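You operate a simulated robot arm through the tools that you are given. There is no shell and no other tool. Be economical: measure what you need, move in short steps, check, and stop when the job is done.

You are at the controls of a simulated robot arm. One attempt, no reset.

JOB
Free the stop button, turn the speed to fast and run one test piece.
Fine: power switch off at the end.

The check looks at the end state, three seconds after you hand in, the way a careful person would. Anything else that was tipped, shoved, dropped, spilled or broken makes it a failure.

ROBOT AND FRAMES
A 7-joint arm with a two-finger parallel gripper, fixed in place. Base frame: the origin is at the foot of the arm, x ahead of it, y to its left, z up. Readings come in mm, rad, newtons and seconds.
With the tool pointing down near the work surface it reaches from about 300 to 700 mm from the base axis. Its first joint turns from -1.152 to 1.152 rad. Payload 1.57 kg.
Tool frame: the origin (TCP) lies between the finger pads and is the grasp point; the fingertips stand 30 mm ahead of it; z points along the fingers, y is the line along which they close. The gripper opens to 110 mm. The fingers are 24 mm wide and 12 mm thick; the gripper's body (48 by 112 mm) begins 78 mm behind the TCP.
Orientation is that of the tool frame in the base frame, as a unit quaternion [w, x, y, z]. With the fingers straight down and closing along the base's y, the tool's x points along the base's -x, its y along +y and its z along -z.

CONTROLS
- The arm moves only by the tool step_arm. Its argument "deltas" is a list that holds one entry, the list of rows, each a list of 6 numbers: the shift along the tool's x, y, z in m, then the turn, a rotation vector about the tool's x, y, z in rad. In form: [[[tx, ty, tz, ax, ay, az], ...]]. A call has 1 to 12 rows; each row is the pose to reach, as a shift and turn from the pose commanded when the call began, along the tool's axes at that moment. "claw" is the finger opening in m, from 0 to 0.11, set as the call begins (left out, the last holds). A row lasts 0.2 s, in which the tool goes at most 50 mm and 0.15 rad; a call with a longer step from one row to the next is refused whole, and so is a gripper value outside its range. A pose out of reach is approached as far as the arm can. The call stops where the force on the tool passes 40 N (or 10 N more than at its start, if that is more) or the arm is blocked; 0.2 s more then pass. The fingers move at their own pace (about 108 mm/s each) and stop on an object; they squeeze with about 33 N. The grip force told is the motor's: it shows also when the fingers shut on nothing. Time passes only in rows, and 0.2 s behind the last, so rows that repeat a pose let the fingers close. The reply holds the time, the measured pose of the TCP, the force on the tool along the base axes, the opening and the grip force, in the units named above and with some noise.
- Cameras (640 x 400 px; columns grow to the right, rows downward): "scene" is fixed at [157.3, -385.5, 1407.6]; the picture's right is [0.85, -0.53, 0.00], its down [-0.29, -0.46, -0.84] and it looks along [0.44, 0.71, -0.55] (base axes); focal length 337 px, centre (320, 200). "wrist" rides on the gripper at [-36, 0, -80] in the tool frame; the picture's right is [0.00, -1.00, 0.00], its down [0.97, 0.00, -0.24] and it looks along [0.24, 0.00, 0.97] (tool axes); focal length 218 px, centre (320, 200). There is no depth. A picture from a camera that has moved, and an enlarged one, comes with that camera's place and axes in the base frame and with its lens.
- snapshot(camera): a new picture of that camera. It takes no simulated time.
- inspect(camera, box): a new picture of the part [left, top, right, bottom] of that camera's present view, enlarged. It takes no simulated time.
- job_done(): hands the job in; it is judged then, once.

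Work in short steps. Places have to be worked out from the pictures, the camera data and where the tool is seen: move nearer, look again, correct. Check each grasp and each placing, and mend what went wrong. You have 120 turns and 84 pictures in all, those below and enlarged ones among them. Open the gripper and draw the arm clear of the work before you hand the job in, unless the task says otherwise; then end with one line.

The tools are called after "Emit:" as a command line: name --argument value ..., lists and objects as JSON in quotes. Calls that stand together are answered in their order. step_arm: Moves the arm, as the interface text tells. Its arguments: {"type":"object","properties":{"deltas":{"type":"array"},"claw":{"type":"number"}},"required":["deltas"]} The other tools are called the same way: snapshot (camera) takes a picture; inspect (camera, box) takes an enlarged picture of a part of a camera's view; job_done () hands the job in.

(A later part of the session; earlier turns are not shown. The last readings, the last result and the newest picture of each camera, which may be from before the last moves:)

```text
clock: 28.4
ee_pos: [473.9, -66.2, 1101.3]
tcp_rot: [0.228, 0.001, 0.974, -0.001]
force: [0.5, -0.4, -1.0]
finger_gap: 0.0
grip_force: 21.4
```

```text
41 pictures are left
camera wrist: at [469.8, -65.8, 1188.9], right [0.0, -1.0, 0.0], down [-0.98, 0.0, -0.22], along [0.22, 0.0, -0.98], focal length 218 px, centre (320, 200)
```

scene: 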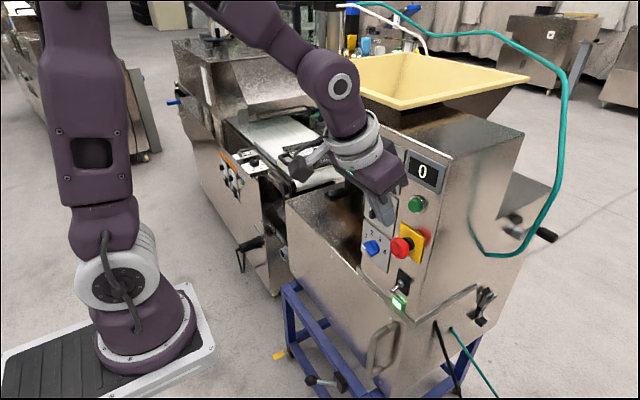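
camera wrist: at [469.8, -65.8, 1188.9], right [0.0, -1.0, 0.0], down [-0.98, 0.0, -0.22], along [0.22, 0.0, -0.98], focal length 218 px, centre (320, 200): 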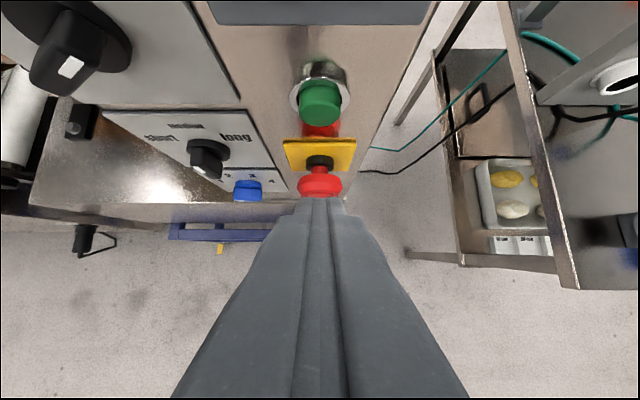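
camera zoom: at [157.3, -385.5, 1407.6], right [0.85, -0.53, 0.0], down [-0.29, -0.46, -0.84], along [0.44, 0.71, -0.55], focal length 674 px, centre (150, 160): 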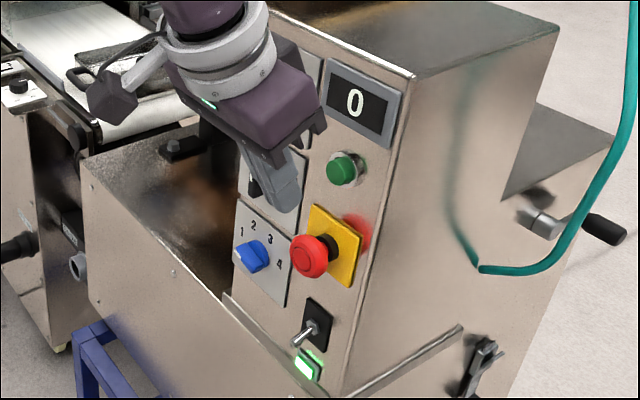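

There's no count yet. I'll look closely at the switch, lamp and button, and at the belt, for signs of state.

Emit:
inspect --camera "scene" --box '[380, 260, 430, 320]'

Emit:
inspect --camera "scene" --box '[380, 180, 450, 270]'

Emit:
inspect --camera "scene" --box '[180, 80, 380, 260]'

```text
6.67 times, centred on (405, 290) of scene
camera zoom: at [157.3, -385.5, 1407.6], right [0.85, -0.53, 0.0], down [-0.29, -0.46, -0.84], along [0.44, 0.71, -0.55], focal length 2247 px, centre (-247, -400)
```

zoom: 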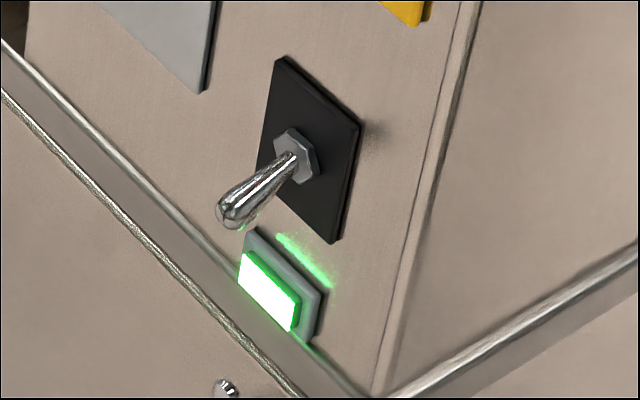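

```text
4.44 times, centred on (415, 225) of scene
camera zoom: at [157.3, -385.5, 1407.6], right [0.85, -0.53, 0.0], down [-0.29, -0.46, -0.84], along [0.44, 0.71, -0.55], focal length 1498 px, centre (-102, 89)
```

zoom: 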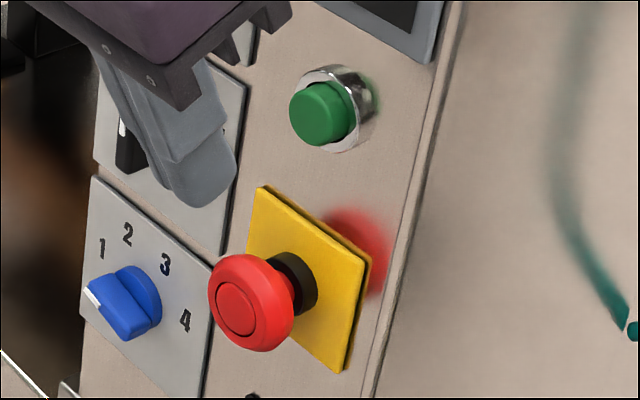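

```text
2.22 times, centred on (280, 170) of scene
camera zoom: at [157.3, -385.5, 1407.6], right [0.85, -0.53, 0.0], down [-0.29, -0.46, -0.84], along [0.44, 0.71, -0.55], focal length 749 px, centre (409, 267)
```

zoom: 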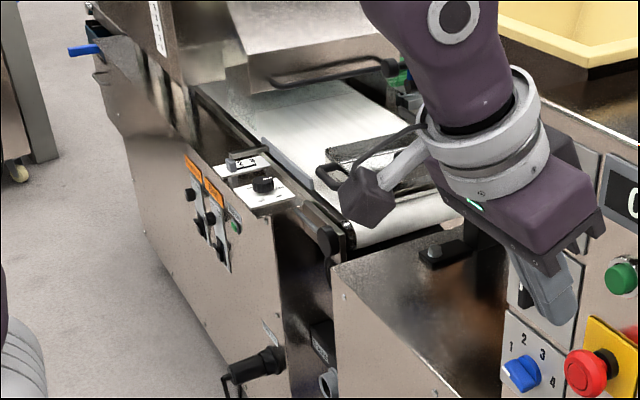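

The lamp is lit and the e-stop is out. Before any second press I'll wait longer, to rule out a slow cycle.

Emit:
step_arm --deltas '[[[0, 0, 0, 0, 0, 0], [0, 0, 0, 0, 0, 0], [0, 0, 0, 0, 0, 0], [0, 0, 0, 0, 0, 0], [0, 0, 0, 0, 0, 0], [0, 0, 0, 0, 0, 0], [0, 0, 0, 0, 0, 0], [0, 0, 0, 0, 0, 0], [0, 0, 0, 0, 0, 0], [0, 0, 0, 0, 0, 0], [0, 0, 0, 0, 0, 0], [0, 0, 0, 0, 0, 0]]]'

Emit:
step_arm --deltas '[[[0, 0, 0, 0, 0, 0], [0, 0, 0, 0, 0, 0], [0, 0, 0, 0, 0, 0], [0, 0, 0, 0, 0, 0], [0, 0, 0, 0, 0, 0], [0, 0, 0, 0, 0, 0], [0, 0, 0, 0, 0, 0], [0, 0, 0, 0, 0, 0], [0, 0, 0, 0, 0, 0], [0, 0, 0, 0, 0, 0], [0, 0, 0, 0, 0, 0], [0, 0, 0, 0, 0, 0]]]'

Emit:
inspect --camera "scene" --box '[340, 120, 470, 220]'

```text
clock: 31.0
ee_pos: [473.9, -66.1, 1103.9]
tcp_rot: [0.228, 0.0, 0.974, 0.0]
force: [0.2, -0.1, -0.2]
finger_gap: 0.1
grip_force: 22.1
```

```text
clock: 33.6
ee_pos: [473.5, -66.3, 1102.3]
tcp_rot: [0.229, 0.001, 0.973, 0.0]
force: [-0.4, 0.3, 0.7]
finger_gap: 0.4
grip_force: 21.7
```

```text
4.00 times, centred on (405, 170) of scene
camera zoom: at [157.3, -385.5, 1407.6], right [0.85, -0.53, 0.0], down [-0.29, -0.46, -0.84], along [0.44, 0.71, -0.55], focal length 1348 px, centre (-20, 320)
```

zoom: 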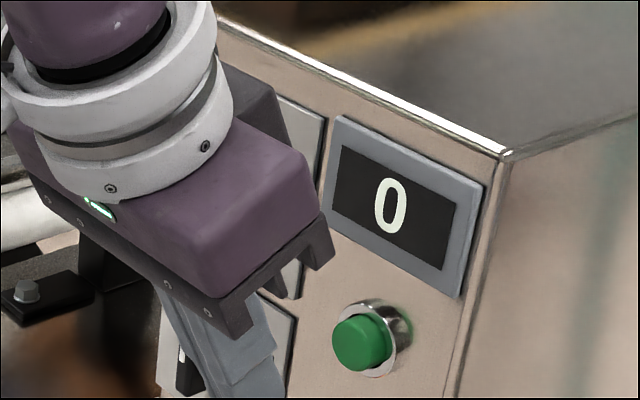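

Still 0, so the press didn't register. The two closed fingers are about as wide as the bezel, so they probably bore on the ring. I'll use just the left finger (12 mm thick) with a flatter tilt, so the tip presses inside the bezel.

Emit:
step_arm --deltas '[[[0.003, -0.015, 0.001, 0, -0.12, 0], [0.006, -0.03, 0.0026, 0, -0.24, 0], [0.006, -0.037, 0.0026, 0, -0.35, 0]]]' --claw 0.06

Emit:
snapshot --camera "wrist"

Emit:
inspect --camera "scene" --box '[350, 140, 460, 260]'

```text
clock: 34.4
ee_pos: [466.3, -97.7, 1092.9]
tcp_rot: [0.359, 0.0, 0.933, 0.007]
force: [0.0, -0.2, 0.5]
finger_gap: 60.2
grip_force: 0.1
out of reach, approached as far as the arm can: row 2, 3
```

```text
36 pictures are left
camera wrist: at [438.3, -98.2, 1175.6], right [0.01, -1.0, -0.01], down [-0.88, 0.0, -0.47], along [0.47, 0.02, -0.88], focal length 218 px, centre (320, 200)
```

wrist: 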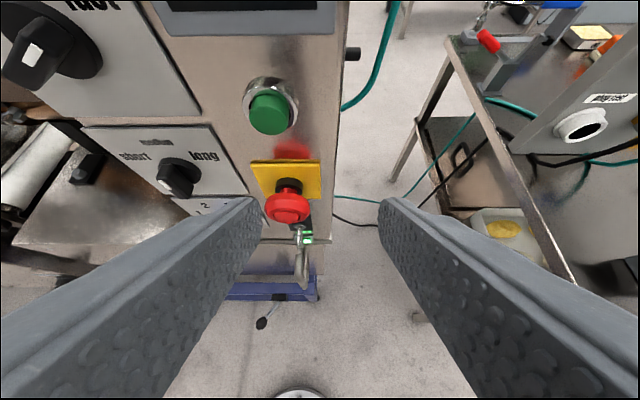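

```text
3.33 times, centred on (405, 200) of scene
camera zoom: at [157.3, -385.5, 1407.6], right [0.85, -0.53, 0.0], down [-0.29, -0.46, -0.84], along [0.44, 0.71, -0.55], focal length 1124 px, centre (37, 200)
```

zoom: 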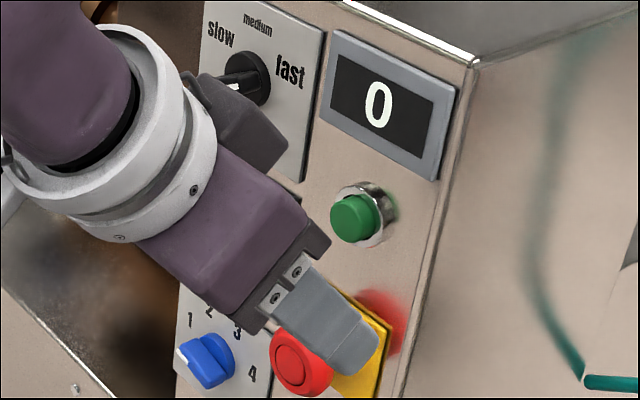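

The button is centred at (545, -65, 1084). I'll bring the left finger (36 mm to the left of the TCP) just in front of it.

Emit:
step_arm --deltas '[[[-0.017, -0.0043, 0.012, 0, 0, 0], [-0.0331, -0.0043, 0.0231, 0, 0, 0]]]'

Emit:
snapshot --camera "wrist"

Emit:
inspect --camera "scene" --box '[380, 150, 450, 230]'

```text
clock: 35.0
ee_pos: [505.8, -102.2, 1097.9]
tcp_rot: [0.359, -0.001, 0.933, 0.007]
force: [-0.3, 0.3, -0.2]
finger_gap: 59.6
grip_force: 0.0
```

```text
34 pictures are left
camera wrist: at [479.0, -102.8, 1180.7], right [0.01, -1.0, -0.01], down [-0.88, 0.0, -0.47], along [0.47, 0.02, -0.88], focal length 218 px, centre (320, 200)
```

wrist: 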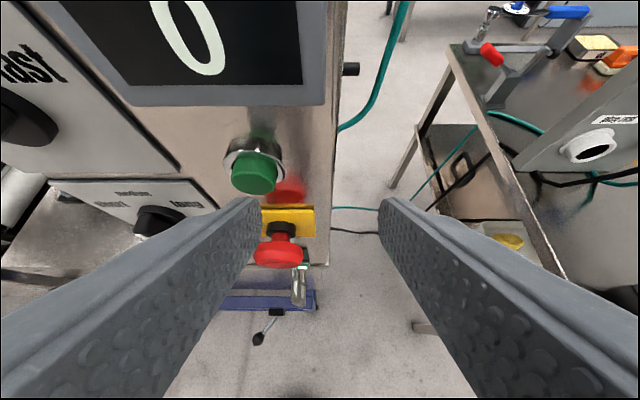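

```text
5.00 times, centred on (415, 190) of scene
camera zoom: at [157.3, -385.5, 1407.6], right [0.85, -0.53, 0.0], down [-0.29, -0.46, -0.84], along [0.44, 0.71, -0.55], focal length 1685 px, centre (-155, 250)
```

zoom: 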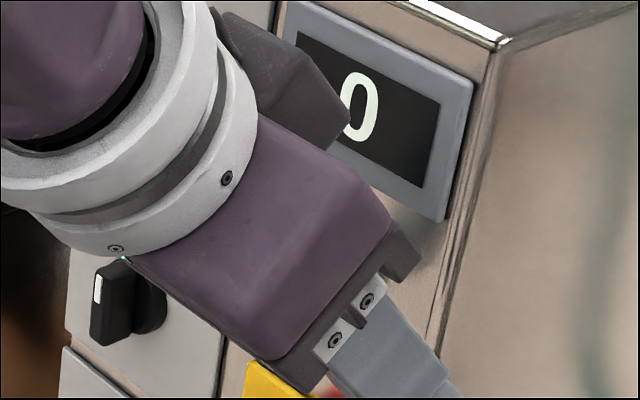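

The finger is aligned with the button (y≈-66, z≈1087). I'll press slowly and hold.

Emit:
step_arm --deltas '[[[-0.0072, 0, 0.0039, 0, 0, 0], [-0.0102, 0, 0.0065, 0, 0, 0], [-0.0124, 0, 0.0086, 0, 0, 0], [-0.0139, 0, 0.0099, 0, 0, 0], [-0.0154, 0, 0.0112, 0, 0, 0], [-0.0169, 0, 0.0126, 0, 0, 0], [-0.0184, 0, 0.0139, 0, 0, 0], [-0.0184, 0, 0.0139, 0, 0, 0]]]'

Emit:
snapshot --camera "wrist"

```text
clock: 35.9
ee_pos: [518.4, -101.1, 1098.5]
tcp_rot: [0.356, -0.002, 0.934, 0.007]
force: [-19.3, -2.6, 5.3]
finger_gap: 58.6
grip_force: 0.1
stopped in row 4: the force on the tool passed its limit (the readings are from after the stop); the commanded pose is now the measured one
```

```text
32 pictures are left
camera wrist: at [491.2, -102.2, 1181.1], right [0.01, -1.0, -0.01], down [-0.88, 0.0, -0.47], along [0.47, 0.02, -0.88], focal length 218 px, centre (320, 200)
```

wrist: 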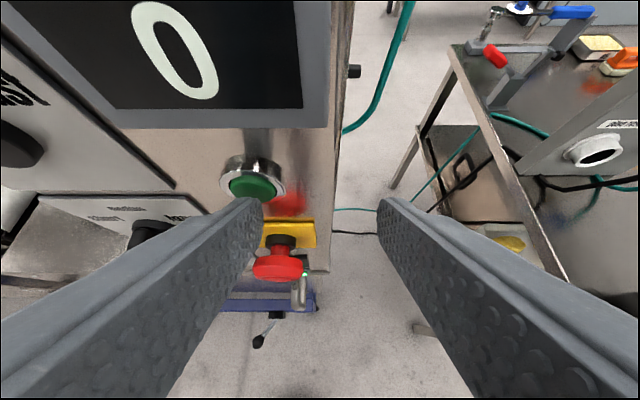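

The button now looks nearly flush. I'll press a little more and hold, then check the counter.

Emit:
step_arm --deltas '[[[-0.0008, 0, 0.0007, 0, 0, 0], [-0.0015, 0, 0.0014, 0, 0, 0], [-0.0015, 0, 0.0014, 0, 0, 0], [-0.0015, 0, 0.0014, 0, 0, 0]]]'

Emit:
snapshot --camera "wrist"

```text
clock: 36.5
ee_pos: [518.3, -101.0, 1097.4]
tcp_rot: [0.353, -0.003, 0.936, 0.009]
force: [-20.6, -1.9, 4.3]
finger_gap: 58.2
grip_force: 0.1
stopped in row 2: the force on the tool passed its limit (the readings are from after the stop); the commanded pose is now the measured one
```

```text
31 pictures are left
camera wrist: at [491.6, -102.2, 1180.2], right [0.01, -1.0, -0.01], down [-0.89, 0.0, -0.46], along [0.46, 0.02, -0.89], focal length 218 px, centre (320, 200)
```

wrist: 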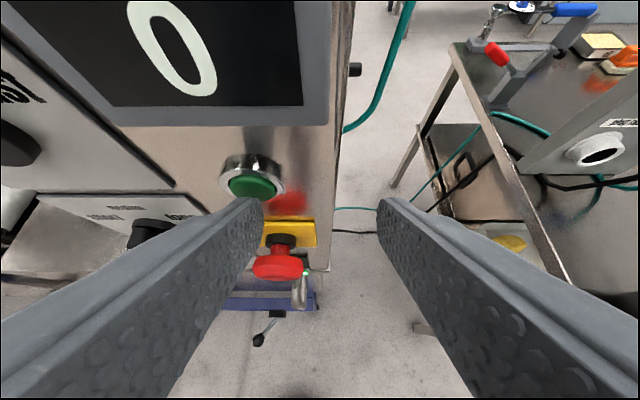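

It's bottomed out, so that was a full press. I'll back off and read the counter.

Emit:
step_arm --deltas '[[[0.015, 0, -0.013, 0, 0, 0], [0.03, 0, -0.027, 0, 0, 0], [0.03, 0, -0.027, 0, 0, 0], [0.03, 0, -0.027, 0, 0, 0], [0.03, 0, -0.027, 0, 0, 0]]]'

Emit:
snapshot --camera "wrist"

```text
clock: 37.7
ee_pos: [478.8, -100.5, 1098.2]
tcp_rot: [0.355, -0.002, 0.935, 0.008]
force: [-0.4, -0.2, -1.0]
finger_gap: 60.2
grip_force: 0.0
```

```text
30 pictures are left
camera wrist: at [452.5, -102.6, 1181.8], right [0.01, -1.0, -0.01], down [-0.89, 0.0, -0.46], along [0.46, 0.02, -0.89], focal length 218 px, centre (320, 200)
```

wrist: 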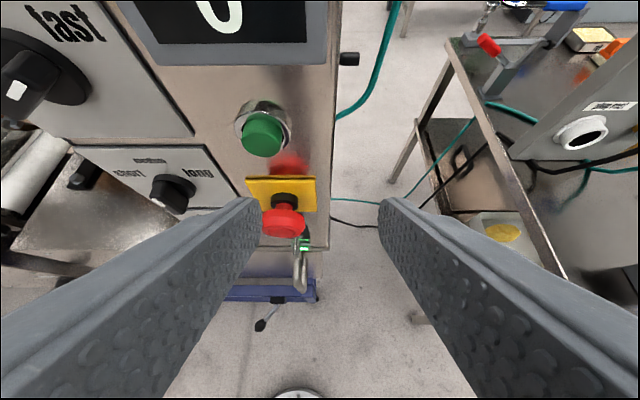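

I'll read the counter from the scene camera.

Emit:
inspect --camera "scene" --box '[360, 120, 470, 310]'

```text
2.11 times, centred on (415, 215) of scene
camera zoom: at [157.3, -385.5, 1407.6], right [0.85, -0.53, 0.0], down [-0.29, -0.46, -0.84], along [0.44, 0.71, -0.55], focal length 710 px, centre (120, 168)
```

zoom: 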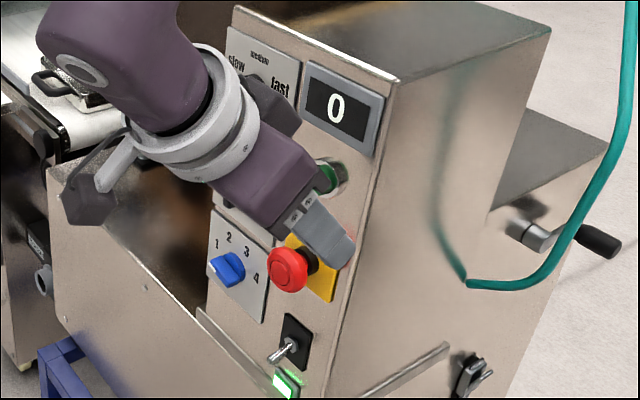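

Still 0 after a full press, so something inhibits starting. The lever sits down with the lamp lit, and the machine may need a power cycle after the stop is released. I'll go down in front of the toggle to look before touching it.

Emit:
step_arm --deltas '[[[0.027, 0.007, 0.029, 0, 0, 0], [0.054, 0.014, 0.058, 0, 0, 0], [0.081, 0.021, 0.087, 0, 0, 0], [0.108, 0.028, 0.115, 0, 0, 0], [0.136, 0.035, 0.144, 0, 0, 0]]]' --claw 0.03

Emit:
snapshot --camera "wrist"

Emit:
inspect --camera "scene" --box '[340, 130, 470, 330]'

```text
clock: 38.9
ee_pos: [472.6, -64.4, 900.3]
tcp_rot: [0.355, -0.004, 0.935, 0.008]
force: [0.2, 0.4, -0.3]
finger_gap: 29.8
grip_force: 0.0
```

```text
28 pictures are left
camera wrist: at [445.7, -64.7, 983.6], right [0.01, -1.0, -0.01], down [-0.89, 0.0, -0.46], along [0.46, 0.02, -0.89], focal length 218 px, centre (320, 200)
```

wrist: 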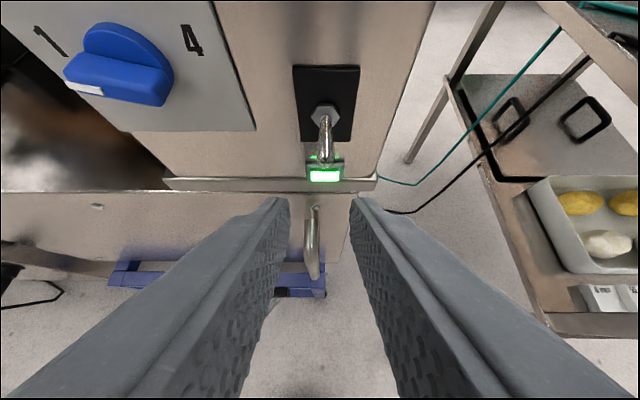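

```text
2.00 times, centred on (405, 230) of scene
camera zoom: at [157.3, -385.5, 1407.6], right [0.85, -0.53, 0.0], down [-0.29, -0.46, -0.84], along [0.44, 0.71, -0.55], focal length 674 px, centre (150, 140)
```

zoom: 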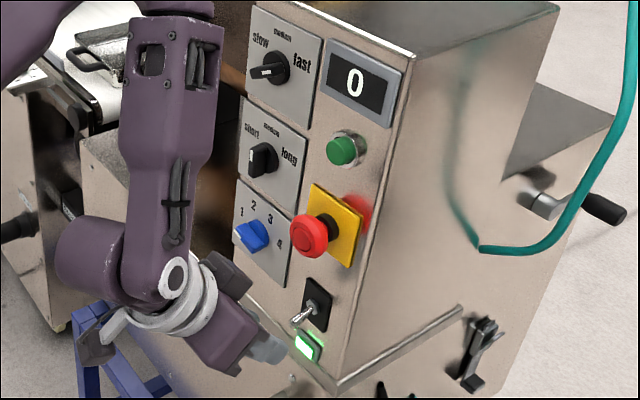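

The lever is down about 28°, with the nut at (552, -65, 891) and the tip at (527, -65, 878). I'll straddle the lever with the fingertips and close gently around it.

Emit:
step_arm --deltas '[[[-0.0113, 0, 0.0174, 0, 0, 0], [-0.0226, 0, 0.0348, 0, 0, 0]]]'

Emit:
snapshot --camera "wrist"

```text
clock: 39.5
ee_pos: [511.9, -60.6, 888.5]
tcp_rot: [0.355, -0.003, 0.935, 0.009]
force: [-0.1, -0.2, 0.5]
finger_gap: 30.0
grip_force: 0.0
```

```text
26 pictures are left
camera wrist: at [486.0, -62.9, 971.0], right [0.01, -1.0, -0.01], down [-0.89, 0.0, -0.46], along [0.46, 0.02, -0.89], focal length 218 px, centre (320, 200)
```

wrist: 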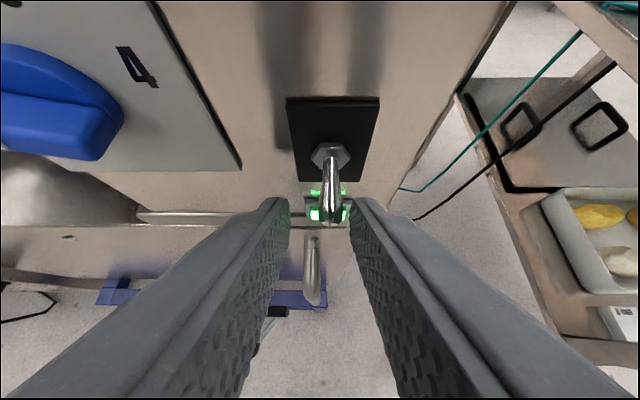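

The lever is about 5 mm to the right of centre. I'll shift and close on it.

Emit:
step_arm --deltas '[[[0, -0.005, 0, 0, 0, 0], [0, -0.005, 0, 0, 0, 0]]]'

Emit:
step_arm --deltas '[[[0, 0, 0, 0, 0, 0], [0, 0, 0, 0, 0, 0]]]' --claw 0.0

```text
clock: 40.1
ee_pos: [512.6, -67.1, 888.5]
tcp_rot: [0.355, -0.003, 0.935, 0.009]
force: [-0.4, -0.1, -0.6]
finger_gap: 30.0
grip_force: 0.1
```

```text
clock: 40.7
ee_pos: [514.2, -67.1, 889.1]
tcp_rot: [0.356, -0.003, 0.935, 0.009]
force: [-0.3, 7.6, -0.2]
finger_gap: 10.4
grip_force: 28.1
```

It gripped the lever at 10.4 mm. I'll lift along its arc and watch the lamp.

Emit:
step_arm --deltas '[[[-0.0032, 0, -0.0066, 0, 0, 0], [-0.0071, 0, -0.0125, 0, 0, 0], [-0.0124, 0, -0.017, 0, 0, 0], [-0.0186, 0, -0.0209, 0, 0, 0]]]'

Emit:
snapshot --camera "wrist"

Emit:
inspect --camera "scene" --box '[350, 130, 460, 330]'

```text
clock: 41.7
ee_pos: [511.8, -66.9, 916.2]
tcp_rot: [0.354, -0.003, 0.935, 0.009]
force: [-11.2, 15.8, -17.3]
finger_gap: 10.8
grip_force: 28.5
```

```text
25 pictures are left
camera wrist: at [485.3, -68.0, 999.3], right [0.01, -1.0, -0.02], down [-0.89, 0.0, -0.46], along [0.46, 0.02, -0.89], focal length 218 px, centre (320, 200)
```

wrist: 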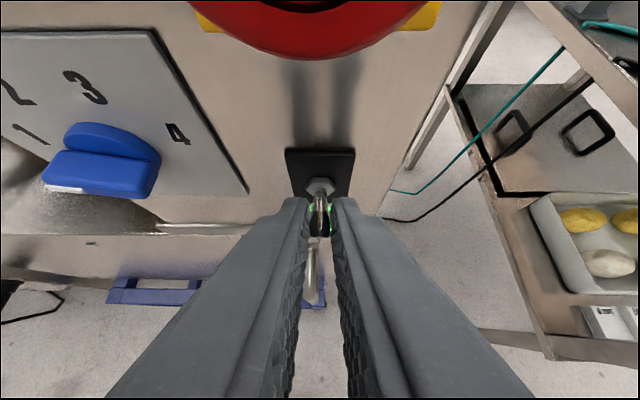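

```text
2.00 times, centred on (405, 230) of scene
camera zoom: at [157.3, -385.1, 1407.7], right [0.85, -0.53, 0.0], down [-0.29, -0.46, -0.84], along [0.44, 0.71, -0.55], focal length 674 px, centre (150, 140)
```

zoom: 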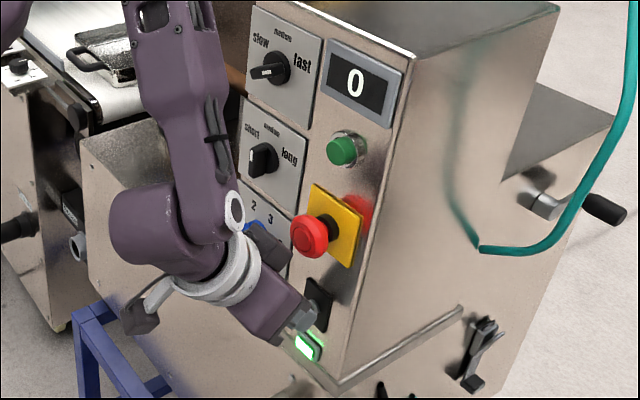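

The lamp is still lit. I'll open the fingers, back off and see where the lever settled.

Emit:
step_arm --deltas '[[[0, 0, 0, 0, 0, 0], [0, 0, 0, 0, 0, 0], [0.015, 0, -0.013, 0, 0, 0], [0.03, 0, -0.027, 0, 0, 0]]]' --claw 0.03

Emit:
inspect --camera "scene" --box '[370, 250, 440, 320]'

Emit:
snapshot --camera "wrist"

```text
clock: 42.7
ee_pos: [472.4, -69.5, 916.8]
tcp_rot: [0.355, -0.002, 0.935, 0.007]
force: [-1.0, 0.5, -0.1]
finger_gap: 30.1
grip_force: 0.0
```

```text
5.71 times, centred on (405, 285) of scene
camera zoom: at [157.3, -385.5, 1407.6], right [0.85, -0.53, 0.0], down [-0.29, -0.46, -0.84], along [0.44, 0.71, -0.55], focal length 1926 px, centre (-166, -286)
```

zoom: 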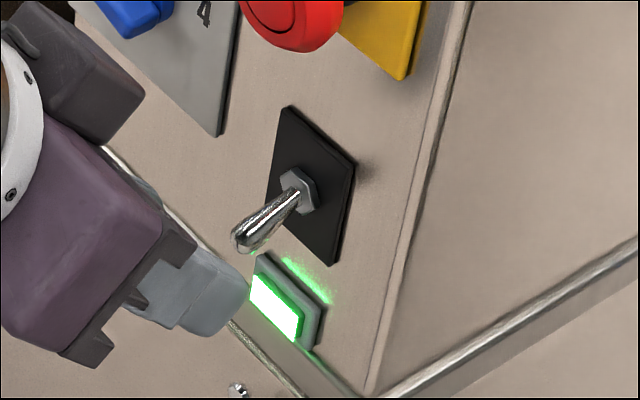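

```text
22 pictures are left
camera wrist: at [445.7, -70.2, 999.9], right [0.01, -1.0, -0.01], down [-0.89, 0.0, -0.47], along [0.46, 0.02, -0.89], focal length 218 px, centre (320, 200)
```

wrist: 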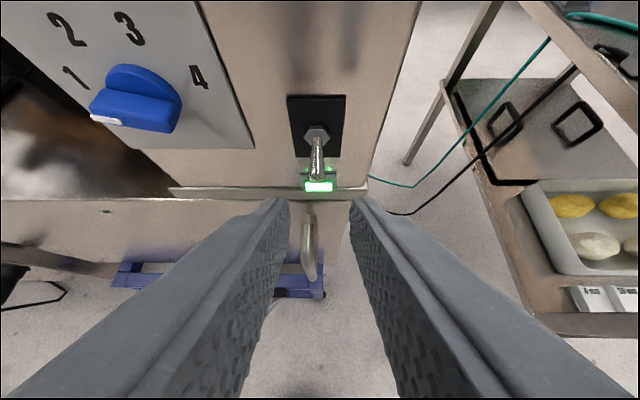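

The lever hasn't moved: the pads slid along it. I need positive contact from below, so I'll close the fingers, flatten the tool and drop below lever height while still clear in x.

Emit:
step_arm --deltas '[[[0.011, 0.001, 0.014, 0, -0.12, 0], [0.023, 0.002, 0.028, 0, -0.24, 0], [0.035, 0.0035, 0.042, 0, -0.36, 0], [0.0456, 0.0035, 0.0559, 0, -0.48, 0]]]' --claw 0

```text
clock: 43.7
ee_pos: [499.2, -68.5, 846.9]
tcp_rot: [0.567, -0.001, 0.824, 0.009]
force: [-0.2, 0.4, -1.2]
finger_gap: 0.0
grip_force: 20.9
out of reach, approached as far as the arm can: row 2, 4
```

The tool is at about 21° with the tip under the lever. Checking the alignment.

Emit:
snapshot --camera "wrist"

Emit:
inspect --camera "scene" --box '[350, 240, 440, 320]'

```text
21 pictures are left
camera wrist: at [436.7, -70.3, 907.8], right [0.01, -1.0, -0.01], down [-0.57, 0.01, -0.82], along [0.82, 0.02, -0.57], focal length 218 px, centre (320, 200)
```

wrist: 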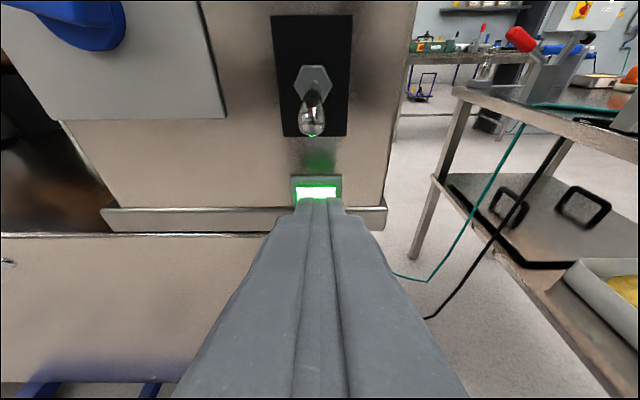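

```text
5.00 times, centred on (395, 280) of scene
camera zoom: at [157.3, -385.5, 1407.6], right [0.85, -0.53, 0.0], down [-0.29, -0.46, -0.84], along [0.44, 0.71, -0.55], focal length 1685 px, centre (-55, -200)
```

zoom: 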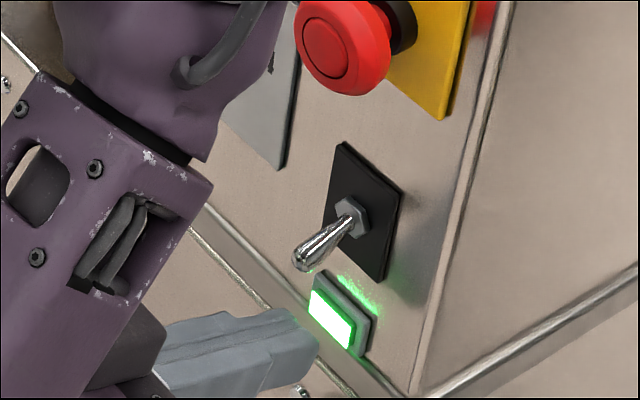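

It's well placed. I'll lift up under the lever slowly.

Emit:
step_arm --deltas '[[[-0.0108, 0.002, 0.0002, 0, 0, 0], [-0.0201, 0.002, -0.0034, 0, 0, 0], [-0.0266, 0.002, -0.0059, 0, 0, 0], [-0.0332, 0.002, -0.0084, 0, 0, 0], [-0.0388, 0.002, -0.0105, 0, 0, 0], [-0.0444, 0.002, -0.0127, 0, 0, 0], [-0.05, 0.002, -0.0148, 0, 0, 0]]]'

Emit:
snapshot --camera "wrist"

```text
clock: 45.3
ee_pos: [502.1, -69.1, 897.4]
tcp_rot: [0.562, 0.001, 0.827, 0.008]
force: [-2.8, 1.4, -32.0]
finger_gap: 0.2
grip_force: 21.1
```

```text
19 pictures are left
camera wrist: at [440.0, -70.0, 957.5], right [0.01, -1.0, -0.02], down [-0.58, 0.01, -0.81], along [0.81, 0.02, -0.58], focal length 218 px, centre (320, 200)
```

wrist: 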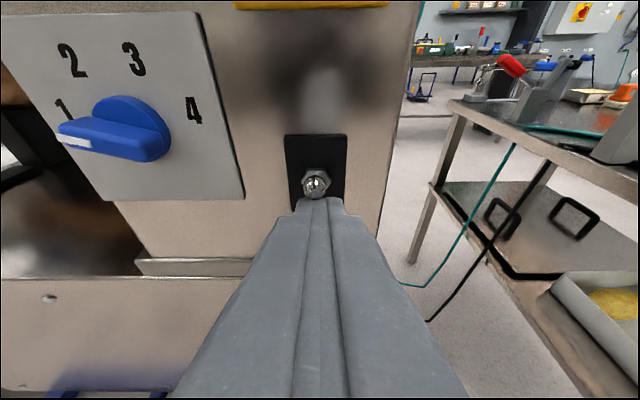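

The lever is now raised and pushing back at 32 N. I'll check the lamp.

Emit:
inspect --camera "scene" --box '[350, 240, 440, 320]'

```text
5.00 times, centred on (395, 280) of scene
camera zoom: at [157.8, -385.6, 1407.5], right [0.85, -0.53, 0.0], down [-0.29, -0.46, -0.84], along [0.44, 0.71, -0.55], focal length 1685 px, centre (-55, -200)
```

zoom: 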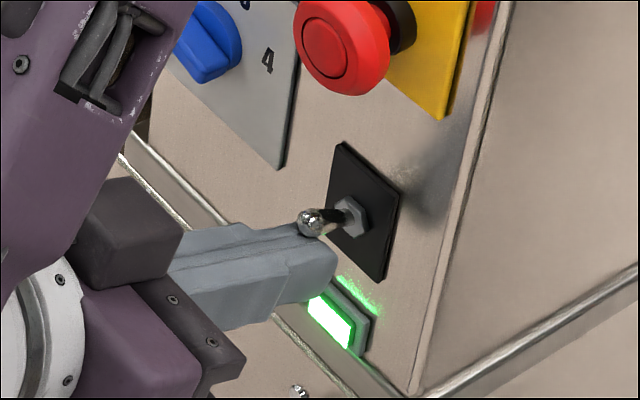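

The lever is roughly horizontal and not over-centre yet. Continuing upward.

Emit:
step_arm --deltas '[[[-0.004, 0, -0.0015, 0, 0, 0], [-0.008, 0, -0.003, 0, 0, 0], [-0.012, 0, -0.0045, 0, 0, 0], [-0.016, 0, -0.006, 0, 0, 0], [-0.02, 0, -0.0075, 0, 0, 0]]]'

Emit:
inspect --camera "scene" --box '[350, 240, 440, 320]'

```text
clock: 45.6
ee_pos: [501.0, -69.4, 897.3]
tcp_rot: [0.56, 0.001, 0.828, 0.009]
force: [-0.3, 0.5, -4.3]
finger_gap: 0.0
grip_force: 21.7
stopped in row 1: the force on the tool passed its limit (the readings are from after the stop); the commanded pose is now the measured one
```

```text
5.00 times, centred on (395, 280) of scene
camera zoom: at [157.3, -385.5, 1407.6], right [0.85, -0.53, 0.0], down [-0.29, -0.46, -0.84], along [0.44, 0.71, -0.55], focal length 1685 px, centre (-55, -200)
```

zoom: 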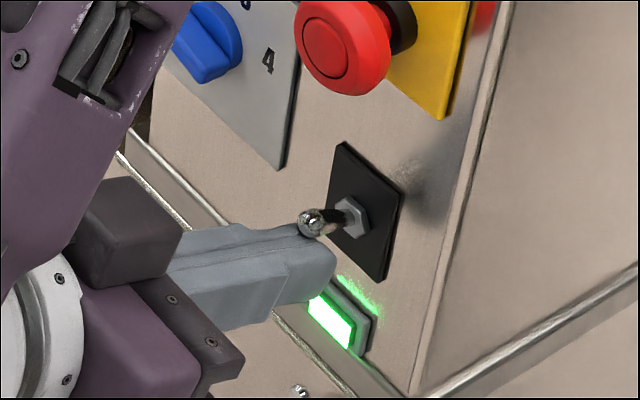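

By triangulation the tip is at z≈901, so the lever is up about 25°. I'll lower the tool to see whether it stays there.

Emit:
step_arm --deltas '[[[0.01, 0, 0.004, 0, 0, 0], [0.03, 0, 0.011, 0, 0, 0], [0.045, 0, 0.016, 0, 0, 0]]]'

Emit:
inspect --camera "scene" --box '[350, 130, 460, 320]'

```text
clock: 46.4
ee_pos: [499.0, -69.2, 849.2]
tcp_rot: [0.559, 0.001, 0.829, 0.009]
force: [0.6, 0.4, -0.1]
finger_gap: 0.0
grip_force: 21.2
```

```text
2.11 times, centred on (405, 225) of scene
camera zoom: at [157.3, -385.5, 1407.6], right [0.85, -0.53, 0.0], down [-0.29, -0.46, -0.84], along [0.44, 0.71, -0.55], focal length 710 px, centre (141, 147)
```

zoom: 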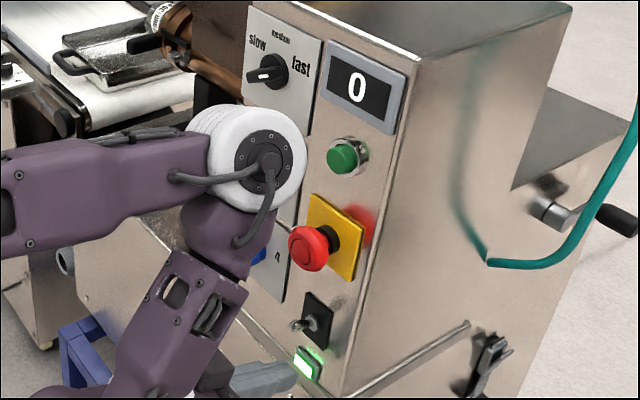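

The lever stays up, so "down" was probably off and the lamp may only show mains. I'll try start again: first retreat and tilt back.

Emit:
step_arm --deltas '[[[0.0038, 0, -0.0093, 0, 0.12, 0], [0.0075, 0, -0.0185, 0, 0.24, 0], [0.0009, -0.01, -0.0288, 0, 0.36, 0], [-0.0131, -0.03, -0.0344, 0, 0.48, 0]]]'

```text
clock: 47.4
ee_pos: [472.2, -100.2, 875.0]
tcp_rot: [0.347, -0.002, 0.938, 0.009]
force: [1.0, 0.1, -1.5]
finger_gap: 0.0
grip_force: 20.8
```

Now up to the green button's standoff with the fingers closed, then open to press with the left finger.

Emit:
step_arm --deltas '[[[-0.03, 0, -0.033, 0, 0, 0], [-0.06, -0.001, -0.066, 0, 0, 0], [-0.09, -0.001, -0.099, 0, 0, 0], [-0.12, -0.002, -0.132, 0, 0, 0], [-0.1497, -0.002, -0.165, 0, 0, 0]]]'

Emit:
step_arm --deltas '[[[0, 0, 0, 0, 0, 0], [0, 0, 0, 0, 0, 0]]]' --claw 0.06

Emit:
snapshot --camera "wrist"

```text
clock: 48.6
ee_pos: [477.3, -102.8, 1098.7]
tcp_rot: [0.349, -0.001, 0.937, 0.008]
force: [-0.3, 0.1, 0.2]
finger_gap: 0.0
grip_force: 21.1
```

```text
clock: 49.2
ee_pos: [476.9, -101.7, 1096.7]
tcp_rot: [0.347, -0.002, 0.938, 0.009]
force: [0.7, 0.0, 0.3]
finger_gap: 59.9
grip_force: 0.0
```

```text
15 pictures are left
camera wrist: at [451.7, -103.3, 1179.4], right [0.01, -1.0, -0.01], down [-0.89, 0.0, -0.45], along [0.45, 0.02, -0.89], focal length 218 px, centre (320, 200)
```

wrist: 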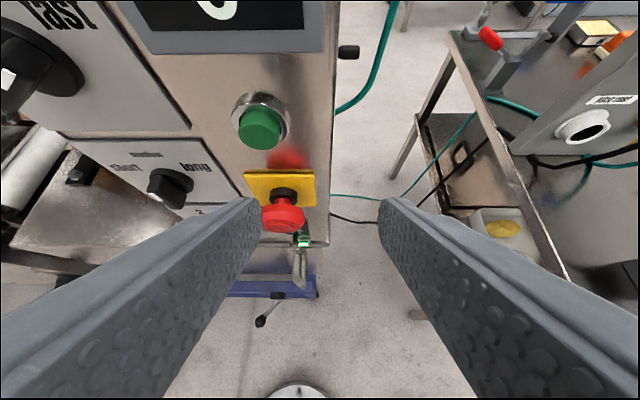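

Aligned as before. Press once and withdraw.

Emit:
step_arm --deltas '[[[-0.0165, 0, 0.0115, 0, 0, 0], [-0.0271, 0, 0.0206, 0, 0, 0], [-0.0301, 0, 0.0232, 0, 0, 0], [-0.0317, 0, 0.0245, 0, 0, 0], [-0.0328, 0, 0.0255, 0, 0, 0], [-0.0165, 0, 0.0115, 0, 0, 0], [0, 0, 0, 0, 0, 0]]]'

Emit:
inspect --camera "scene" --box '[360, 130, 460, 320]'

```text
clock: 50.8
ee_pos: [477.5, -103.4, 1097.2]
tcp_rot: [0.348, -0.002, 0.937, 0.009]
force: [0.7, -0.6, -1.0]
finger_gap: 60.0
grip_force: 0.1
```

```text
2.11 times, centred on (410, 225) of scene
camera zoom: at [157.3, -385.5, 1407.6], right [0.85, -0.53, 0.0], down [-0.29, -0.46, -0.84], along [0.44, 0.71, -0.55], focal length 710 px, centre (130, 147)
```

zoom: 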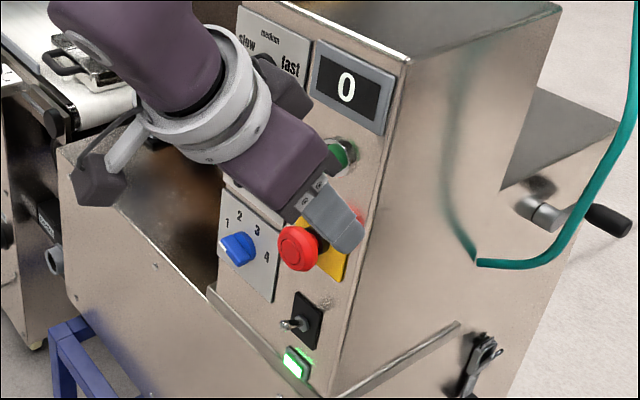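

Still 0 right after the press. I'll wait a few seconds before judging.

Emit:
step_arm --deltas '[[[0, 0, 0, 0, 0, 0], [0, 0, 0, 0, 0, 0], [0, 0, 0, 0, 0, 0], [0, 0, 0, 0, 0, 0], [0, 0, 0, 0, 0, 0], [0, 0, 0, 0, 0, 0], [0, 0, 0, 0, 0, 0], [0, 0, 0, 0, 0, 0], [0, 0, 0, 0, 0, 0], [0, 0, 0, 0, 0, 0], [0, 0, 0, 0, 0, 0], [0, 0, 0, 0, 0, 0]]]'

Emit:
inspect --camera "scene" --box '[330, 120, 450, 240]'

```text
clock: 53.4
ee_pos: [477.2, -101.0, 1096.9]
tcp_rot: [0.347, -0.002, 0.938, 0.009]
force: [0.2, 0.0, -0.6]
finger_gap: 59.9
grip_force: 0.0
```

```text
3.33 times, centred on (390, 180) of scene
camera zoom: at [157.3, -385.5, 1407.6], right [0.85, -0.53, 0.0], down [-0.29, -0.46, -0.84], along [0.44, 0.71, -0.55], focal length 1124 px, centre (87, 267)
```

zoom: 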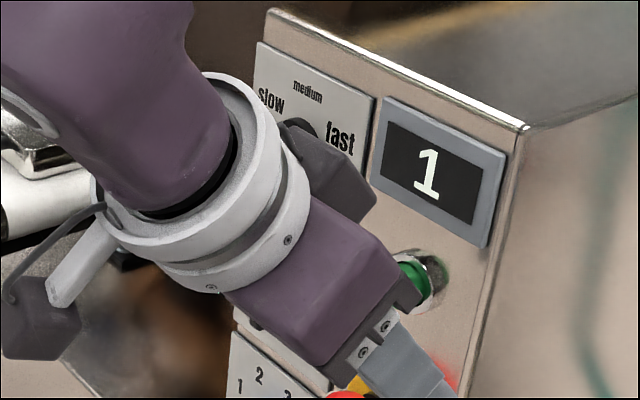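

The counter reads 1, so up was on and the piece has run. Now I'll switch the power off by pushing the lever back down: close the fingers and go to a standoff above and in front of it.

Emit:
step_arm --deltas '[[[0.01, 0, -0.004, 0, 0, 0], [0.035, 0.01, 0.025, 0, 0, 0], [0.06, 0.02, 0.055, 0, 0, 0], [0.085, 0.03, 0.083, 0, 0, 0], [0.1048, 0.035, 0.1038, 0, 0, 0]]]' --claw 0

Emit:
snapshot --camera "wrist"

```text
clock: 54.6
ee_pos: [466.0, -68.8, 948.9]
tcp_rot: [0.348, -0.002, 0.937, 0.009]
force: [0.4, 0.4, -0.1]
finger_gap: 0.0
grip_force: 21.5
```

```text
12 pictures are left
camera wrist: at [441.1, -69.3, 1031.9], right [0.01, -1.0, -0.01], down [-0.89, 0.0, -0.45], along [0.45, 0.02, -0.89], focal length 218 px, centre (320, 200)
```

wrist: 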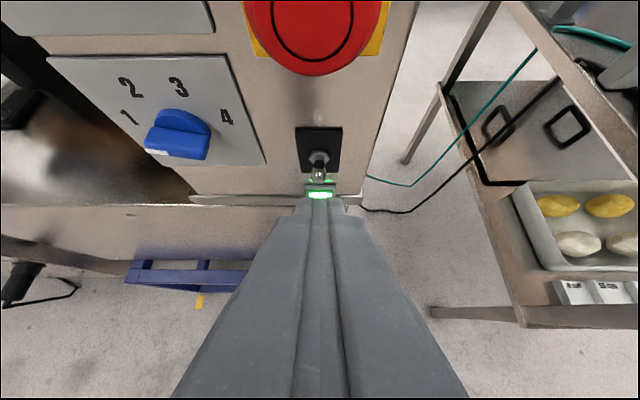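

Aligned with the lever (y≈-67, tip z≈904). I'll move over it and push down slowly.

Emit:
step_arm --deltas '[[[-0.0167, 0, 0.0143, 0, 0, 0], [-0.0334, 0, 0.0286, 0, 0, 0], [-0.0256, 0, 0.0377, 0, 0, 0], [-0.0204, 0, 0.0438, 0, 0, 0], [-0.0152, 0, 0.0499, 0, 0, 0], [-0.01, 0, 0.0559, 0, 0, 0], [-0.0061, 0, 0.0605, 0, 0, 0], [-0.0022, 0, 0.065, 0, 0, 0]]]'

Emit:
inspect --camera "scene" --box '[350, 130, 460, 320]'

```text
clock: 56.0
ee_pos: [509.6, -66.0, 918.9]
tcp_rot: [0.351, -0.001, 0.936, 0.009]
force: [-19.9, 2.0, 26.1]
finger_gap: 0.1
grip_force: 21.3
stopped in row 7: the force on the tool passed its limit (the readings are from after the stop); the commanded pose is now the measured one
```

```text
2.11 times, centred on (405, 225) of scene
camera zoom: at [156.3, -385.4, 1407.8], right [0.85, -0.53, 0.0], down [-0.29, -0.46, -0.84], along [0.44, 0.71, -0.55], focal length 710 px, centre (141, 147)
```

zoom: 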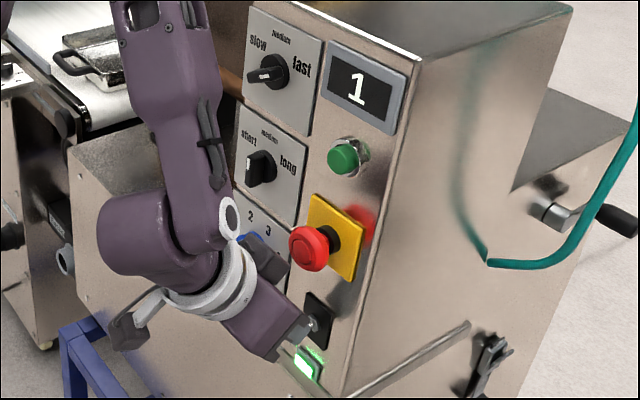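

The lever is about half-way, and part of the force is going along it. I'll ease back in x while continuing down.

Emit:
step_arm --deltas '[[[0.0041, 0, 0.0017, 0, 0, 0], [0.0065, 0, 0.003, 0, 0, 0], [0.0089, 0, 0.0042, 0, 0, 0], [0.013, 0, 0.0073, 0, 0, 0], [0.0156, 0, 0.0103, 0, 0, 0]]]'

Emit:
inspect --camera "scene" --box '[360, 250, 440, 320]'

```text
clock: 56.3
ee_pos: [509.6, -66.2, 918.4]
tcp_rot: [0.353, -0.001, 0.936, 0.009]
force: [-17.3, 2.2, 24.3]
finger_gap: 0.0
grip_force: 21.8
stopped in row 1: the force on the tool passed its limit (the readings are from after the stop); the commanded pose is now the measured one
```

```text
5.71 times, centred on (400, 285) of scene
camera zoom: at [156.5, -385.4, 1407.8], right [0.85, -0.53, 0.0], down [-0.29, -0.46, -0.84], along [0.44, 0.71, -0.55], focal length 1926 px, centre (-137, -286)
```

zoom: 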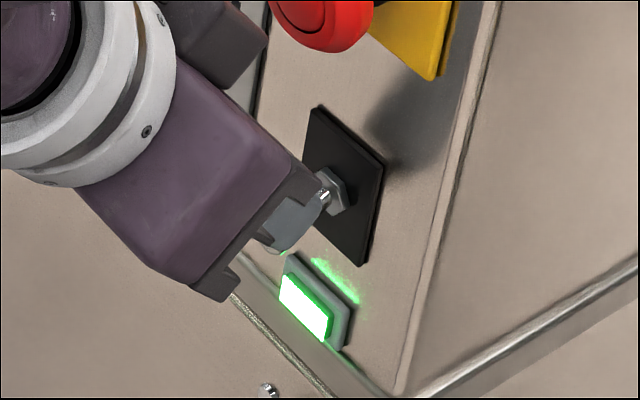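

The finger's sloped end is bearing too near the lever's pivot. I'll lift off, flatten the tool to about 21°, and press with the finger's underside on the lever tip instead.

Emit:
step_arm --deltas '[[[-0.0019, 0, -0.0143, 0, 0, 0], [0.0022, 0, -0.0339, 0, -0.1, 0], [0.0005, 0, -0.0297, 0, -0.22, 0], [-0.0027, 0, -0.0243, 0, -0.34, 0], [-0.0072, 0, -0.0203, 0, -0.46, 0]]]'

Emit:
snapshot --camera "wrist"

```text
clock: 57.5
ee_pos: [508.0, -70.4, 935.3]
tcp_rot: [0.557, 0.0, 0.831, 0.01]
force: [0.6, 0.0, 0.7]
finger_gap: 0.0
grip_force: 21.4
out of reach, approached as far as the arm can: row 4, 5
```

```text
9 pictures are left
camera wrist: at [446.8, -70.9, 997.5], right [0.01, -1.0, -0.02], down [-0.59, 0.01, -0.81], along [0.81, 0.02, -0.59], focal length 218 px, centre (320, 200)
```

wrist: 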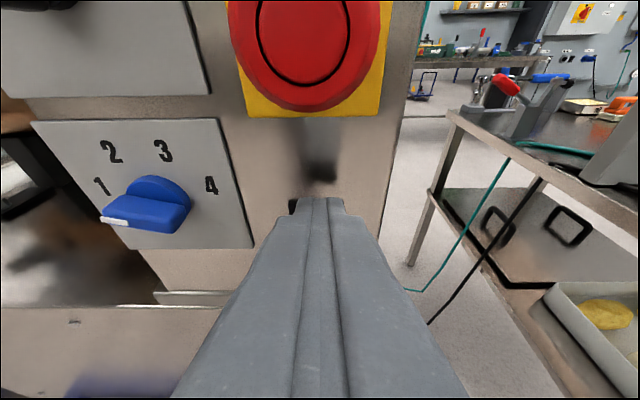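

In position above the lever. Now I'll push straight down.

Emit:
step_arm --deltas '[[[0.0111, 0.003, 0.0045, 0, 0, 0], [0.0185, 0.003, 0.0076, 0, 0, 0], [0.024, 0.003, 0.0099, 0, 0, 0], [0.0287, 0.003, 0.0117, 0, 0, 0], [0.0324, 0.003, 0.0133, 0, 0, 0], [0.0352, 0.003, 0.0144, 0, 0, 0], [0.037, 0.003, 0.0152, 0, 0, 0]]]'

```text
clock: 58.3
ee_pos: [508.5, -66.0, 916.0]
tcp_rot: [0.561, 0.002, 0.828, 0.009]
force: [-13.4, -0.2, 17.6]
finger_gap: 0.0
grip_force: 21.2
stopped in row 3: the force on the tool passed its limit (the readings are from after the stop); the commanded pose is now the measured one
```

The finger seems too far in, touching near the nut. I'll lift slightly, pull back about 7 mm to bear on the lever's end, and press again.

Emit:
step_arm --deltas '[[[-0.003, 0, -0.006, 0, 0, 0], [-0.001, 0, -0.008, 0, 0, 0]]]'

Emit:
inspect --camera "scene" --box '[360, 250, 440, 320]'

```text
clock: 58.9
ee_pos: [502.0, -67.8, 917.2]
tcp_rot: [0.56, 0.001, 0.828, 0.01]
force: [0.4, 0.0, 0.4]
finger_gap: 0.1
grip_force: 21.3
```

```text
5.71 times, centred on (400, 285) of scene
camera zoom: at [157.3, -385.5, 1407.6], right [0.85, -0.53, 0.0], down [-0.29, -0.46, -0.84], along [0.44, 0.71, -0.55], focal length 1926 px, centre (-137, -286)
```

zoom: 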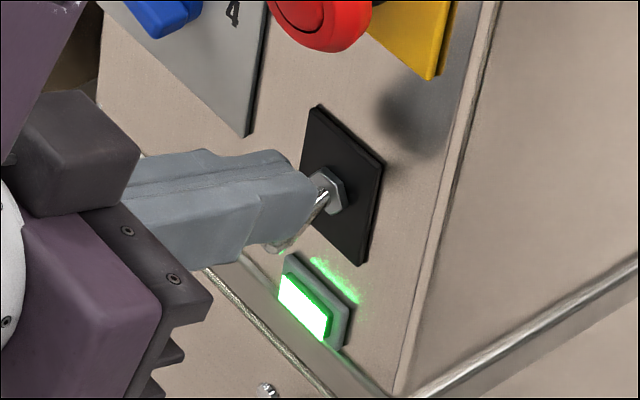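

The lever tip is visible below the finger, so it looks already down; the last force was against its stop. I'll retreat and verify.

Emit:
step_arm --deltas '[[[-0.0111, 0, -0.0045, 0, 0, 0], [-0.0092, 0, -0.0146, 0, 0.12, 0], [-0.0035, 0, -0.0284, 0, 0.24, 0], [0.0022, 0, -0.0423, 0, 0.36, 0], [0.0079, 0, -0.0562, 0, 0.48, 0]]]'

Emit:
inspect --camera "scene" --box '[360, 250, 440, 320]'

```text
clock: 60.1
ee_pos: [447.4, -68.9, 931.7]
tcp_rot: [0.346, -0.002, 0.938, 0.009]
force: [-0.6, 0.6, -0.1]
finger_gap: 0.2
grip_force: 21.4
out of reach, approached as far as the arm can: row 1, 2, 3, 4
```

```text
5.71 times, centred on (400, 285) of scene
camera zoom: at [157.3, -385.5, 1407.6], right [0.85, -0.53, 0.0], down [-0.29, -0.46, -0.84], along [0.44, 0.71, -0.55], focal length 1926 px, centre (-137, -286)
```

zoom: 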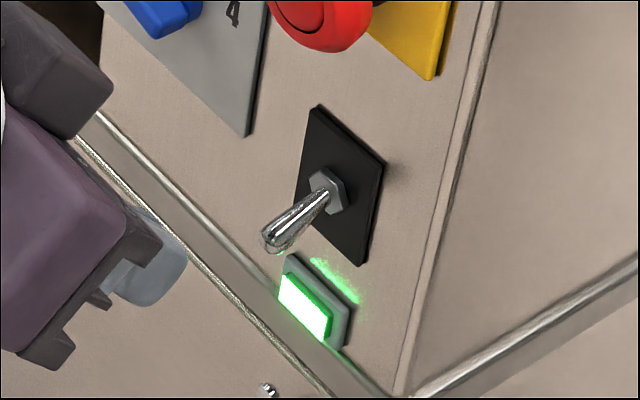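

The lever is down, the same position in which start had no effect, so power is off. Now I'll draw the arm up and away.

Emit:
step_arm --deltas '[[[-0.012, -0.01, -0.03, 0, 0.06, 0], [-0.032, -0.02, -0.06, 0, 0.12, 0], [-0.053, -0.03, -0.09, 0, 0.18, 0], [-0.074, -0.04, -0.12, 0, 0.24, 0], [-0.095, -0.05, -0.15, 0, 0.3, 0], [-0.117, -0.06, -0.18, 0, 0.36, 0], [-0.139, -0.06, -0.2095, 0, 0.42, 0]]]'

Emit:
step_arm --deltas '[[[0, 0, 0, 0, 0, 0], [0, 0, 0, 0, 0, 0], [0, 0, 0, 0, 0, 0], [0, 0, 0, 0, 0, 0]]]' --claw 0.11

Emit:
snapshot --camera "scene"

Emit:
inspect --camera "scene" --box '[340, 110, 460, 320]'

```text
clock: 61.7
ee_pos: [416.2, -133.6, 1179.4]
tcp_rot: [0.144, -0.004, 0.989, 0.009]
force: [0.4, 0.1, -0.2]
finger_gap: 0.3
grip_force: 21.7
```

```text
clock: 62.7
ee_pos: [415.3, -134.0, 1178.4]
tcp_rot: [0.144, -0.004, 0.989, 0.009]
force: [-0.4, -0.3, 0.8]
finger_gap: 110.0
grip_force: 0.1
```

```text
6 pictures are left
```

scene: 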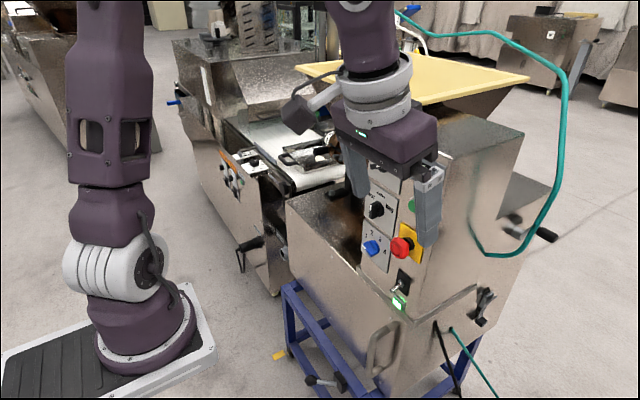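

```text
1.90 times, centred on (400, 215) of scene
camera zoom: at [157.3, -385.5, 1407.6], right [0.85, -0.53, 0.0], down [-0.29, -0.46, -0.84], along [0.44, 0.71, -0.55], focal length 642 px, centre (168, 171)
```

zoom: 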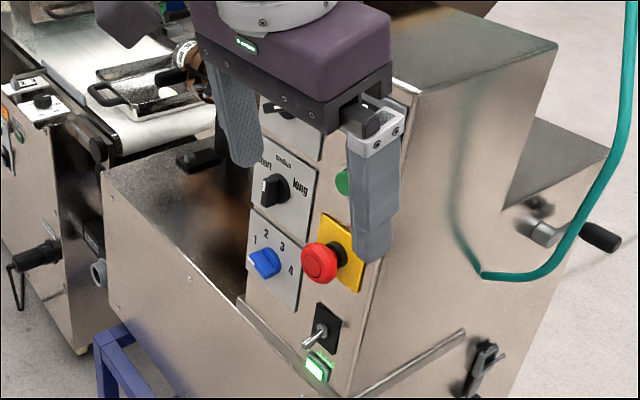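

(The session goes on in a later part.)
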